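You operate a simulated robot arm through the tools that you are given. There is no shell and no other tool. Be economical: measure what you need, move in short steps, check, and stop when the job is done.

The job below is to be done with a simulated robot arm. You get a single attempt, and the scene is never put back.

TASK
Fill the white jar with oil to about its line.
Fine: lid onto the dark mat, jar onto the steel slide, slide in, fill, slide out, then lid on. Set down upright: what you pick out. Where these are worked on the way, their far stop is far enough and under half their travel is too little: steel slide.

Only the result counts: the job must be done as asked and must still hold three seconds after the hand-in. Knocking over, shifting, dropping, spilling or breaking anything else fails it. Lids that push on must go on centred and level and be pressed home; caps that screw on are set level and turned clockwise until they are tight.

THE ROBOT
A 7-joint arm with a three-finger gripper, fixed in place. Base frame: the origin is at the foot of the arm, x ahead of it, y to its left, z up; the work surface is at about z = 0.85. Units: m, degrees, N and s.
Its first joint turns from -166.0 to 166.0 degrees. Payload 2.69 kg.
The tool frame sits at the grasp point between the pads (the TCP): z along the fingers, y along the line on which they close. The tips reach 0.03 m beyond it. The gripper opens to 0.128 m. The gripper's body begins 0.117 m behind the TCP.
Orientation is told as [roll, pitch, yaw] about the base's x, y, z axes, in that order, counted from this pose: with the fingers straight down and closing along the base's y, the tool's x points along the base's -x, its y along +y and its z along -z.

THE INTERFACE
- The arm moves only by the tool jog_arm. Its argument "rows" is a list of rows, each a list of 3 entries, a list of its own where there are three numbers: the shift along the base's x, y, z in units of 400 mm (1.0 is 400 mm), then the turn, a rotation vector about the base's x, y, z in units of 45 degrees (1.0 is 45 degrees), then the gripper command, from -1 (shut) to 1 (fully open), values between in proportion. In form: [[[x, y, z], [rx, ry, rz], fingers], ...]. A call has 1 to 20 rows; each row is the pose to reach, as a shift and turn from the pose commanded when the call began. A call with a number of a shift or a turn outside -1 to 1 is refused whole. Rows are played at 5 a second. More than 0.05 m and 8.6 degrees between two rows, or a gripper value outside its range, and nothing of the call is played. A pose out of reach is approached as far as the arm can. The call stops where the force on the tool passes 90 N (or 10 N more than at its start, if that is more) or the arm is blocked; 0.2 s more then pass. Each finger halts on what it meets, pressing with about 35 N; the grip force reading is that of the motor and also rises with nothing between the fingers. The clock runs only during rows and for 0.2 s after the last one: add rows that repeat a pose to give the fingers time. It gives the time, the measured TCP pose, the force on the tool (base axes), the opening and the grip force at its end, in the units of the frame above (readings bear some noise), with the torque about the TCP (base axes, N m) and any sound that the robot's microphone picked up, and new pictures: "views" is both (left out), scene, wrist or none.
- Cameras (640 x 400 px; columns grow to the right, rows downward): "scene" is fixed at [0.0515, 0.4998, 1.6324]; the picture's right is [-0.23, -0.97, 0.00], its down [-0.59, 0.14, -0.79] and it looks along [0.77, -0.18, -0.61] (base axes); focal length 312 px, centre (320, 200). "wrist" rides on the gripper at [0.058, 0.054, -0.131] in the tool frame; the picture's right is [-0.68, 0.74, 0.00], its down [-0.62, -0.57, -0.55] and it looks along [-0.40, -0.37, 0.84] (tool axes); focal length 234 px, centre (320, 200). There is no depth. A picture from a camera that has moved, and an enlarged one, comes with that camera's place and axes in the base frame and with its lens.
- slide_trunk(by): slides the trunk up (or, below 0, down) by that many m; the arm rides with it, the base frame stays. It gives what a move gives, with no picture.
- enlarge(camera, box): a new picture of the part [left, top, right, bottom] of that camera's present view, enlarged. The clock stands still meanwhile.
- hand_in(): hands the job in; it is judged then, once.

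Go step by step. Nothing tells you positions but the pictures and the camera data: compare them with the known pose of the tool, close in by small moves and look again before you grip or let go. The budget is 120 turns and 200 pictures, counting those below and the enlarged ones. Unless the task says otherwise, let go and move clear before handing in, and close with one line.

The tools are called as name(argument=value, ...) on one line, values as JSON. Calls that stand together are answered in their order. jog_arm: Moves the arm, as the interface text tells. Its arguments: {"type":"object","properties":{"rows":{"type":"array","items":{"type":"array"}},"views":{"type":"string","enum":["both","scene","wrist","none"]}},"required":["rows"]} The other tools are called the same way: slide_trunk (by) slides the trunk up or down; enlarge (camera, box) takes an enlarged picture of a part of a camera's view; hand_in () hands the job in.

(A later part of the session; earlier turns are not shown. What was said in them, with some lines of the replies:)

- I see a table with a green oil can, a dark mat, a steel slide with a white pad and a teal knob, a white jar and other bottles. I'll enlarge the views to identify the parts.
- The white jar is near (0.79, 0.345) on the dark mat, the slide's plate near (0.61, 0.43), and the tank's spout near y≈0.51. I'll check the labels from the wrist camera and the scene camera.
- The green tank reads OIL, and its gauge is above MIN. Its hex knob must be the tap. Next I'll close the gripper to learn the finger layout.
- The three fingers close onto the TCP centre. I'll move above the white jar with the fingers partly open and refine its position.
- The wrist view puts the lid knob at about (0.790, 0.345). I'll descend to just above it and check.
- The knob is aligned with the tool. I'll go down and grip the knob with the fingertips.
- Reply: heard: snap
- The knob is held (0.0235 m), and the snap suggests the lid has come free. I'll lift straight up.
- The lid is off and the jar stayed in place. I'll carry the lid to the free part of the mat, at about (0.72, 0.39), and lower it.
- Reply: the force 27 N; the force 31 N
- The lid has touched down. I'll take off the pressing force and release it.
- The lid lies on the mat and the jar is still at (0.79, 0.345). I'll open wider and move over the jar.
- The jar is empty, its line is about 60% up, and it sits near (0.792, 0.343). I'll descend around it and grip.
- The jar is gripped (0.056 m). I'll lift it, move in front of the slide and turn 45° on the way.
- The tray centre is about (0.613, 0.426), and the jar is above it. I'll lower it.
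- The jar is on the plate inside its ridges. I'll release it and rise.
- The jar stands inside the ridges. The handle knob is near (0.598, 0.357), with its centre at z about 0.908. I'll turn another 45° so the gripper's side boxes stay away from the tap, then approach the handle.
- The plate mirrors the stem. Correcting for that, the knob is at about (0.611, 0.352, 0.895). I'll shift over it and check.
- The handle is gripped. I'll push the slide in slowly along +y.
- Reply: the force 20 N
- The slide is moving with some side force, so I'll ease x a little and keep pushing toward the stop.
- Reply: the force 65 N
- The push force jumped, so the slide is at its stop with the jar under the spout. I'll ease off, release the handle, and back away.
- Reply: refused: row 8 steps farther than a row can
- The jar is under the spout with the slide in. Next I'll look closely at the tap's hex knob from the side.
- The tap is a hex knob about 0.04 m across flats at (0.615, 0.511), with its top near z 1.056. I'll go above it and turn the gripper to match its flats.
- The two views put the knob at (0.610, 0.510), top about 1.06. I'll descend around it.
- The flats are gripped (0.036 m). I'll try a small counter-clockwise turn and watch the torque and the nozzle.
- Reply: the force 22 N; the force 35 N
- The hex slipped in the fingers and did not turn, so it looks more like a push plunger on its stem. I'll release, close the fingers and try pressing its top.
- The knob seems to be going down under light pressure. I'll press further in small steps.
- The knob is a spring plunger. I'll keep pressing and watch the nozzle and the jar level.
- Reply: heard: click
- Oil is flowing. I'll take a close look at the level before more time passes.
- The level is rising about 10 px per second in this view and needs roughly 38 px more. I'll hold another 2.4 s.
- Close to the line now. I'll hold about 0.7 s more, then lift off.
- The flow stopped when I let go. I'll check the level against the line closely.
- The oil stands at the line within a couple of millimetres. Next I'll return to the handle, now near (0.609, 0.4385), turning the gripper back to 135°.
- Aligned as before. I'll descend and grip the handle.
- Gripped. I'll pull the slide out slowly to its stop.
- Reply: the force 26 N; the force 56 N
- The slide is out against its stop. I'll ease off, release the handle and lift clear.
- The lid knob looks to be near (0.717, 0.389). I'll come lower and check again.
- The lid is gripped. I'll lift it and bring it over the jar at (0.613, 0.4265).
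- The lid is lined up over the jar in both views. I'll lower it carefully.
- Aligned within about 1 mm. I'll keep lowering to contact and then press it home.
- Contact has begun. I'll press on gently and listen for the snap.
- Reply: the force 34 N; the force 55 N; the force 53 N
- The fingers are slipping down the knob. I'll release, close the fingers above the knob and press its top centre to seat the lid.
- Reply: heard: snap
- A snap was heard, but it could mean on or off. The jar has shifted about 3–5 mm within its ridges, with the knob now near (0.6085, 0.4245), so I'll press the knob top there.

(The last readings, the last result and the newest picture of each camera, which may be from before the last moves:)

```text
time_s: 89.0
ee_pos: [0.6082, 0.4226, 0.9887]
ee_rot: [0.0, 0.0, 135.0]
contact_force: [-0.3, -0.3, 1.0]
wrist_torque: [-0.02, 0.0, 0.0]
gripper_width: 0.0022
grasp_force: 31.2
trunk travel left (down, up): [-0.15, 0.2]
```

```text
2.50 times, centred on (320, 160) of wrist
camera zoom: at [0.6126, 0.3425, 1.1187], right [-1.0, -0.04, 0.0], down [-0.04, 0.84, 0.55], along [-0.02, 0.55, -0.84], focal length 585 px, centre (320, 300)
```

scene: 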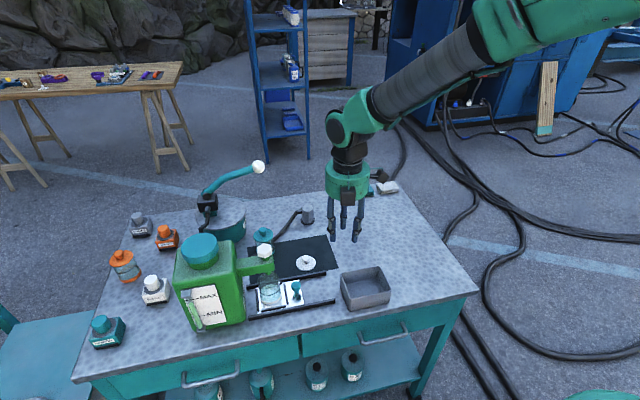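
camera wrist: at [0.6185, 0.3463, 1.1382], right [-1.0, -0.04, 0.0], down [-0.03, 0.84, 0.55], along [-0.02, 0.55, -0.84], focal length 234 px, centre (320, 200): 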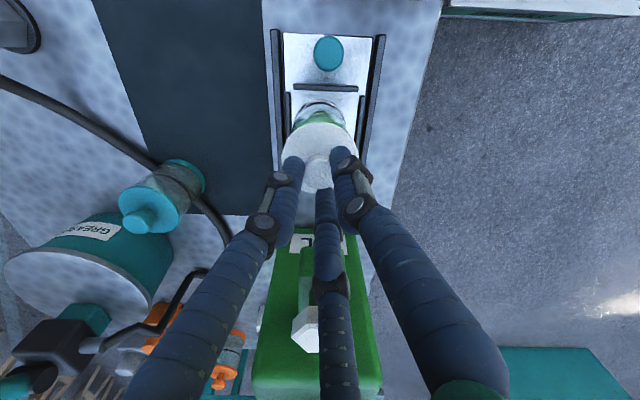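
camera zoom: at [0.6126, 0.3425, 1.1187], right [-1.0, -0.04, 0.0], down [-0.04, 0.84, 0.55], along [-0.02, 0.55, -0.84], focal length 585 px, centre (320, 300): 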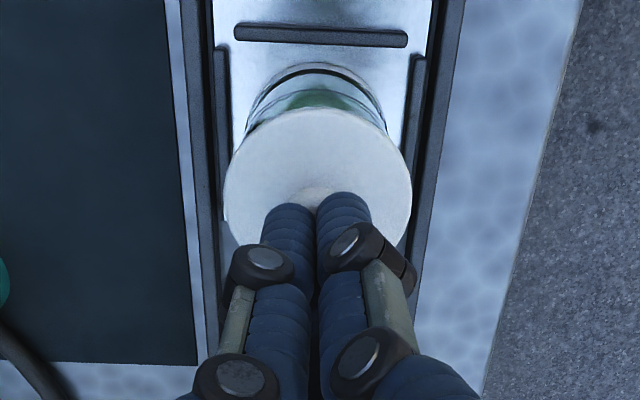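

jog_arm(rows=[[[0, 0, -0.006], [0, 0, 0], -1], [[0, 0, -0.006], [0, 0, 0], -1]], views="none")

jog_arm(rows=[[[0, 0, -0.006], [0, 0, 0], -1], [[0, 0, -0.006], [0, 0, 0], -1]], views="none")

enlarge(camera="scene", box=[275, 235, 325, 305])

```text
time_s: 89.6
ee_pos: [0.6094, 0.4228, 0.989]
ee_rot: [-0.3, -0.1, 135.0]
contact_force: [-3.3, 0.2, 20.1]
wrist_torque: [0.05, 0.1, -0.02]
gripper_width: 0.006
grasp_force: 30.8
trunk travel left (down, up): [-0.15, 0.2]
```

```text
time_s: 90.2
ee_pos: [0.6087, 0.4217, 0.988]
ee_rot: [-0.4, 0.0, 135.0]
contact_force: [-6.1, 0.4, 49.2]
wrist_torque: [0.12, 0.17, 0.01]
gripper_width: 0.0059
grasp_force: 31.8
trunk travel left (down, up): [-0.15, 0.2]
```

```text
5.71 times, centred on (300, 270) of scene
camera zoom: at [0.0515, 0.4998, 1.6324], right [-0.23, -0.97, 0.0], down [-0.59, 0.14, -0.79], along [0.77, -0.18, -0.61], focal length 1785 px, centre (434, -200)
```

zoom: 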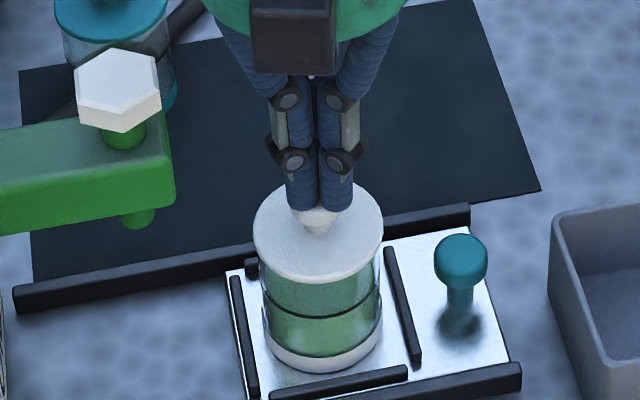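

In contact at the knob top with 49 N. I'll press harder, up to about 80 N.

jog_arm(rows=[[[0, 0, -0.005], [0, 0, 0], -1], [[0, 0, -0.005], [0, 0, 0], -1]], views="none")

jog_arm(rows=[[[0, 0, -0.003], [0, 0, 0], -1], [[0, 0, -0.003], [0, 0, 0], -1]], views="none")

enlarge(camera="scene", box=[275, 235, 325, 305])

```text
time_s: 90.8
ee_pos: [0.6079, 0.4224, 0.987]
ee_rot: [-0.5, 0.1, 134.9]
contact_force: [-5.0, 0.2, 75.9]
wrist_torque: [0.15, 0.19, 0.03]
gripper_width: 0.0061
grasp_force: 31.4
trunk travel left (down, up): [-0.15, 0.2]
```

```text
time_s: 91.4
ee_pos: [0.6088, 0.4217, 0.9871]
ee_rot: [-0.5, 0.1, 135.0]
contact_force: [-6.7, 0.6, 82.5]
wrist_torque: [0.16, 0.26, 0.04]
gripper_width: 0.0058
grasp_force: 31.9
trunk travel left (down, up): [-0.15, 0.2]
```

```text
5.71 times, centred on (300, 270) of scene
camera zoom: at [0.0515, 0.4998, 1.6324], right [-0.23, -0.97, 0.0], down [-0.59, 0.14, -0.79], along [0.77, -0.18, -0.61], focal length 1785 px, centre (434, -200)
```

zoom: 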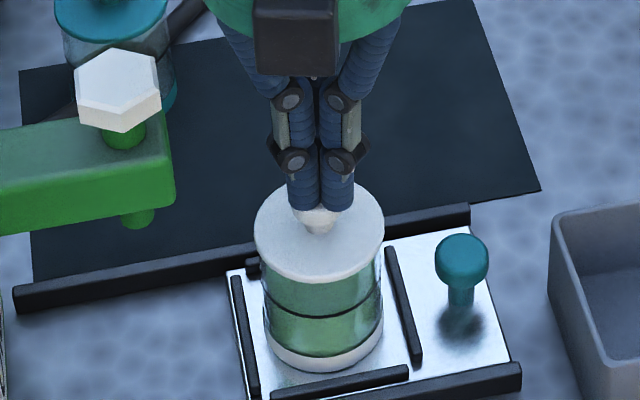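

The lid holds firm at 82 N with no further travel. I'll give one last push, then lift straight off with the fingers closed and inspect.

jog_arm(rows=[[[0, 0, -0.002], [0, 0, 0], -1], [[0, 0, -0.004], [0, 0, 0], -1], [[0, 0, -0.006], [0, 0, 0], -1]], views="none")

jog_arm(rows=[[[0, 0, 0.03], [0, 0, 0], -1], [[0, 0, 0.1], [0, 0, 0], -1], [[0, -0.1, 0.15], [0, 0, 0], -1], [[0, -0.2, 0.18], [0, 0, 0], -1], [[0, -0.2, 0.18], [0, 0, 0], -1]], views="wrist")

enlarge(camera="scene", box=[280, 250, 320, 305])

enlarge(camera="wrist", box=[280, 140, 360, 220])

```text
time_s: 92.2
ee_pos: [0.6081, 0.4222, 0.9881]
ee_rot: [-0.7, 0.2, 135.1]
contact_force: [-7.3, -0.2, 90.1]
wrist_torque: [0.03, 0.34, -0.02]
gripper_width: 0.0062
grasp_force: 31.2
trunk travel left (down, up): [-0.15, 0.2]
```

```text
time_s: 93.4
ee_pos: [0.6065, 0.3393, 1.0508]
ee_rot: [0.0, 0.0, 134.9]
contact_force: [1.6, 0.2, 0.8]
wrist_torque: [0.06, -0.01, 0.0]
gripper_width: 0.0021
grasp_force: 31.6
trunk travel left (down, up): [-0.15, 0.2]
camera wrist: at [0.6115, 0.2596, 1.181], right [-1.0, -0.04, 0.0], down [-0.03, 0.84, 0.55], along [-0.02, 0.55, -0.84], focal length 234 px, centre (320, 200)
```

wrist: 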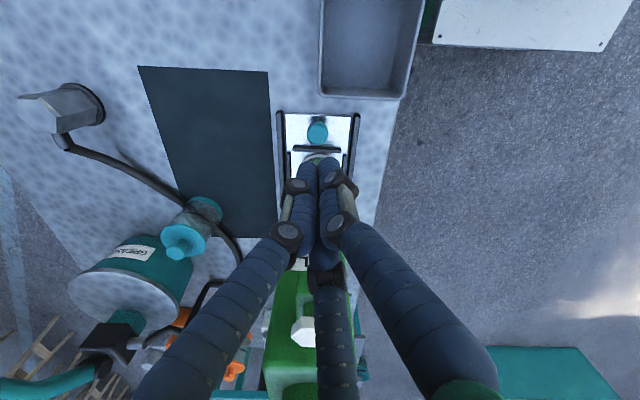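

```text
7.27 times, centred on (300, 278) of scene
camera zoom: at [0.0515, 0.4998, 1.6324], right [-0.23, -0.97, 0.0], down [-0.59, 0.14, -0.79], along [0.77, -0.18, -0.61], focal length 2272 px, centre (466, -364)
```

zoom: 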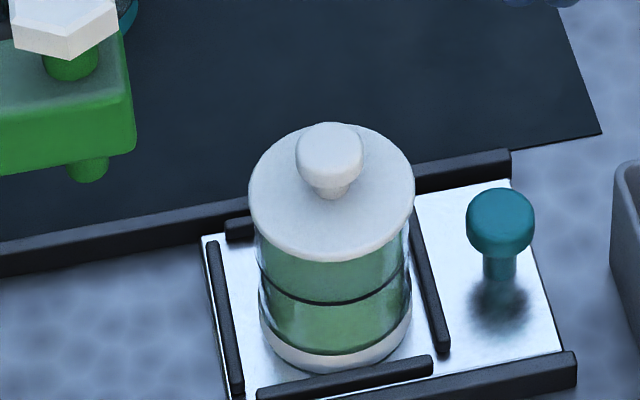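

```text
5.00 times, centred on (320, 180) of wrist
camera zoom: at [0.6115, 0.2596, 1.181], right [-1.0, -0.04, 0.0], down [-0.03, 0.84, 0.55], along [-0.02, 0.55, -0.84], focal length 1171 px, centre (320, 300)
```

zoom: 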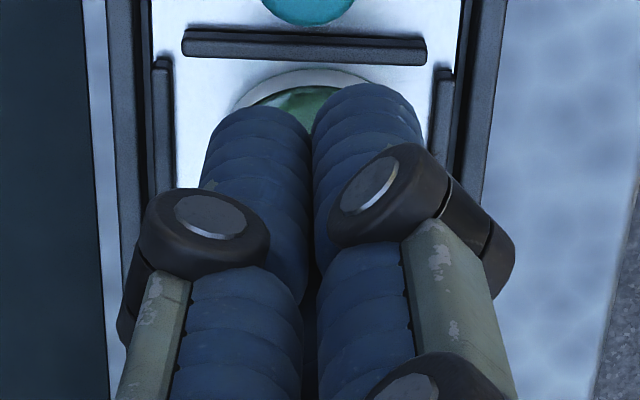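

The lid looks level and centred. To be sure it is seated, I'll tilt the wrist camera for a side view of the lid's seam.

jog_arm(rows=[[[0.04, -0.05, 0.02], [0.1, 0, 0], -1], [[0.09, -0.1, 0.02], [0.28, 0, 0], -1], [[0.14, -0.1, 0.02], [0.46, 0, 0], -1], [[0.175, -0.1, 0], [0.64, 0, 0], -1], [[0.175, -0.1, -0.05], [0.82, 0, 0], -1], [[0.175, -0.1, -0.1], [0.95, 0, 0], -1], [[0.175, -0.1, -0.1], [0.95, 0, 0], -1]], views="both")

```text
time_s: 95.0
ee_pos: [0.6791, 0.3024, 1.0113]
ee_rot: [-33.2, -28.7, 143.7]
contact_force: [0.3, -1.0, -0.3]
wrist_torque: [0.03, 0.0, 0.0]
gripper_width: 0.002
grasp_force: 31.4
trunk travel left (down, up): [-0.15, 0.2]
camera wrist: at [0.6828, 0.1541, 1.052], right [-1.0, -0.03, -0.03], down [-0.04, 0.24, 0.97], along [-0.02, 0.97, -0.24], focal length 234 px, centre (320, 200)
```

scene: 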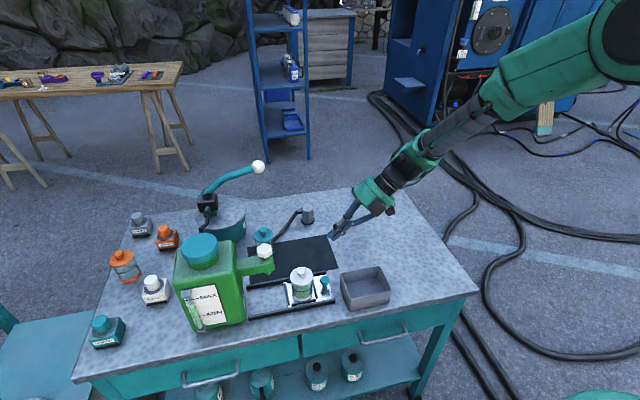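
wrist: 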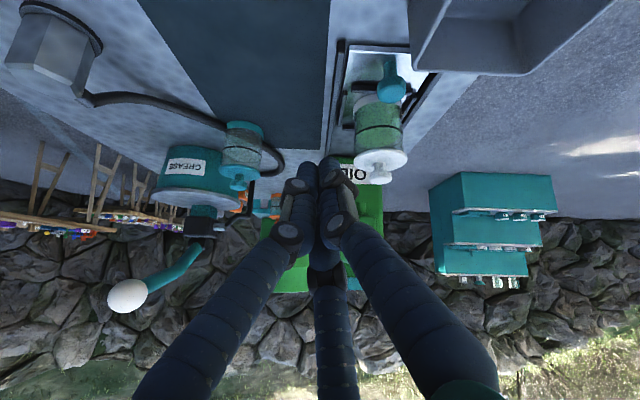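

The jar shows clearly from the side (the image is upside down). I'll enlarge it, with the still-closed teal jar as a reference.

enlarge(camera="wrist", box=[345, 85, 415, 190])

enlarge(camera="wrist", box=[205, 110, 280, 200])

```text
3.81 times, centred on (380, 138) of wrist
camera zoom: at [0.6828, 0.1541, 1.052], right [-1.0, -0.03, -0.03], down [-0.04, 0.24, 0.97], along [-0.02, 0.97, -0.24], focal length 892 px, centre (91, 438)
```

zoom: 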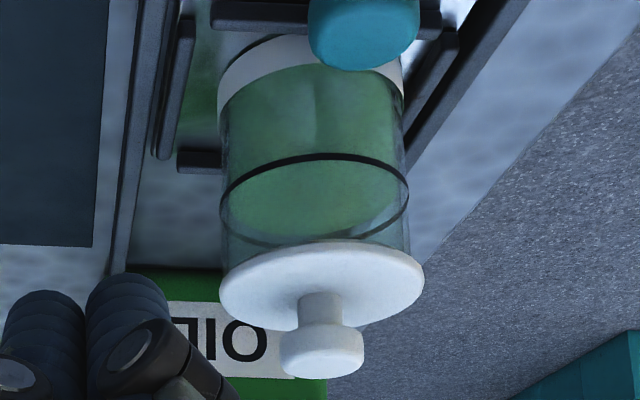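

```text
4.44 times, centred on (242, 155) of wrist
camera zoom: at [0.6828, 0.1541, 1.052], right [-1.0, -0.03, -0.03], down [-0.04, 0.24, 0.97], along [-0.02, 0.97, -0.24], focal length 1041 px, centre (664, 400)
```

zoom: 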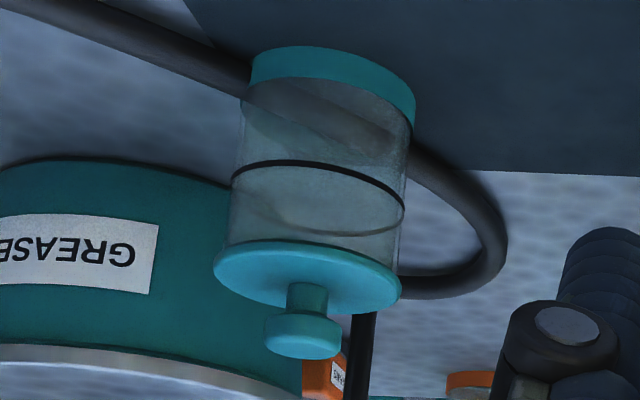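

The oil stands at the line. The lid is level, centred and as close to the line as on the closed teal jar, the slide is out and the gripper is clear, so I'm handing in.

hand_in()

```text
The job is handed in.
```

The white jar is filled with oil to about its line, and it stands upright on the pulled-out steel slide with its lid pressed on. I pressed the lid with about 90 N and it looks seated. I heard one snap just as I let go of it after the first press, so I can't be sure from sound alone that it clicked home.
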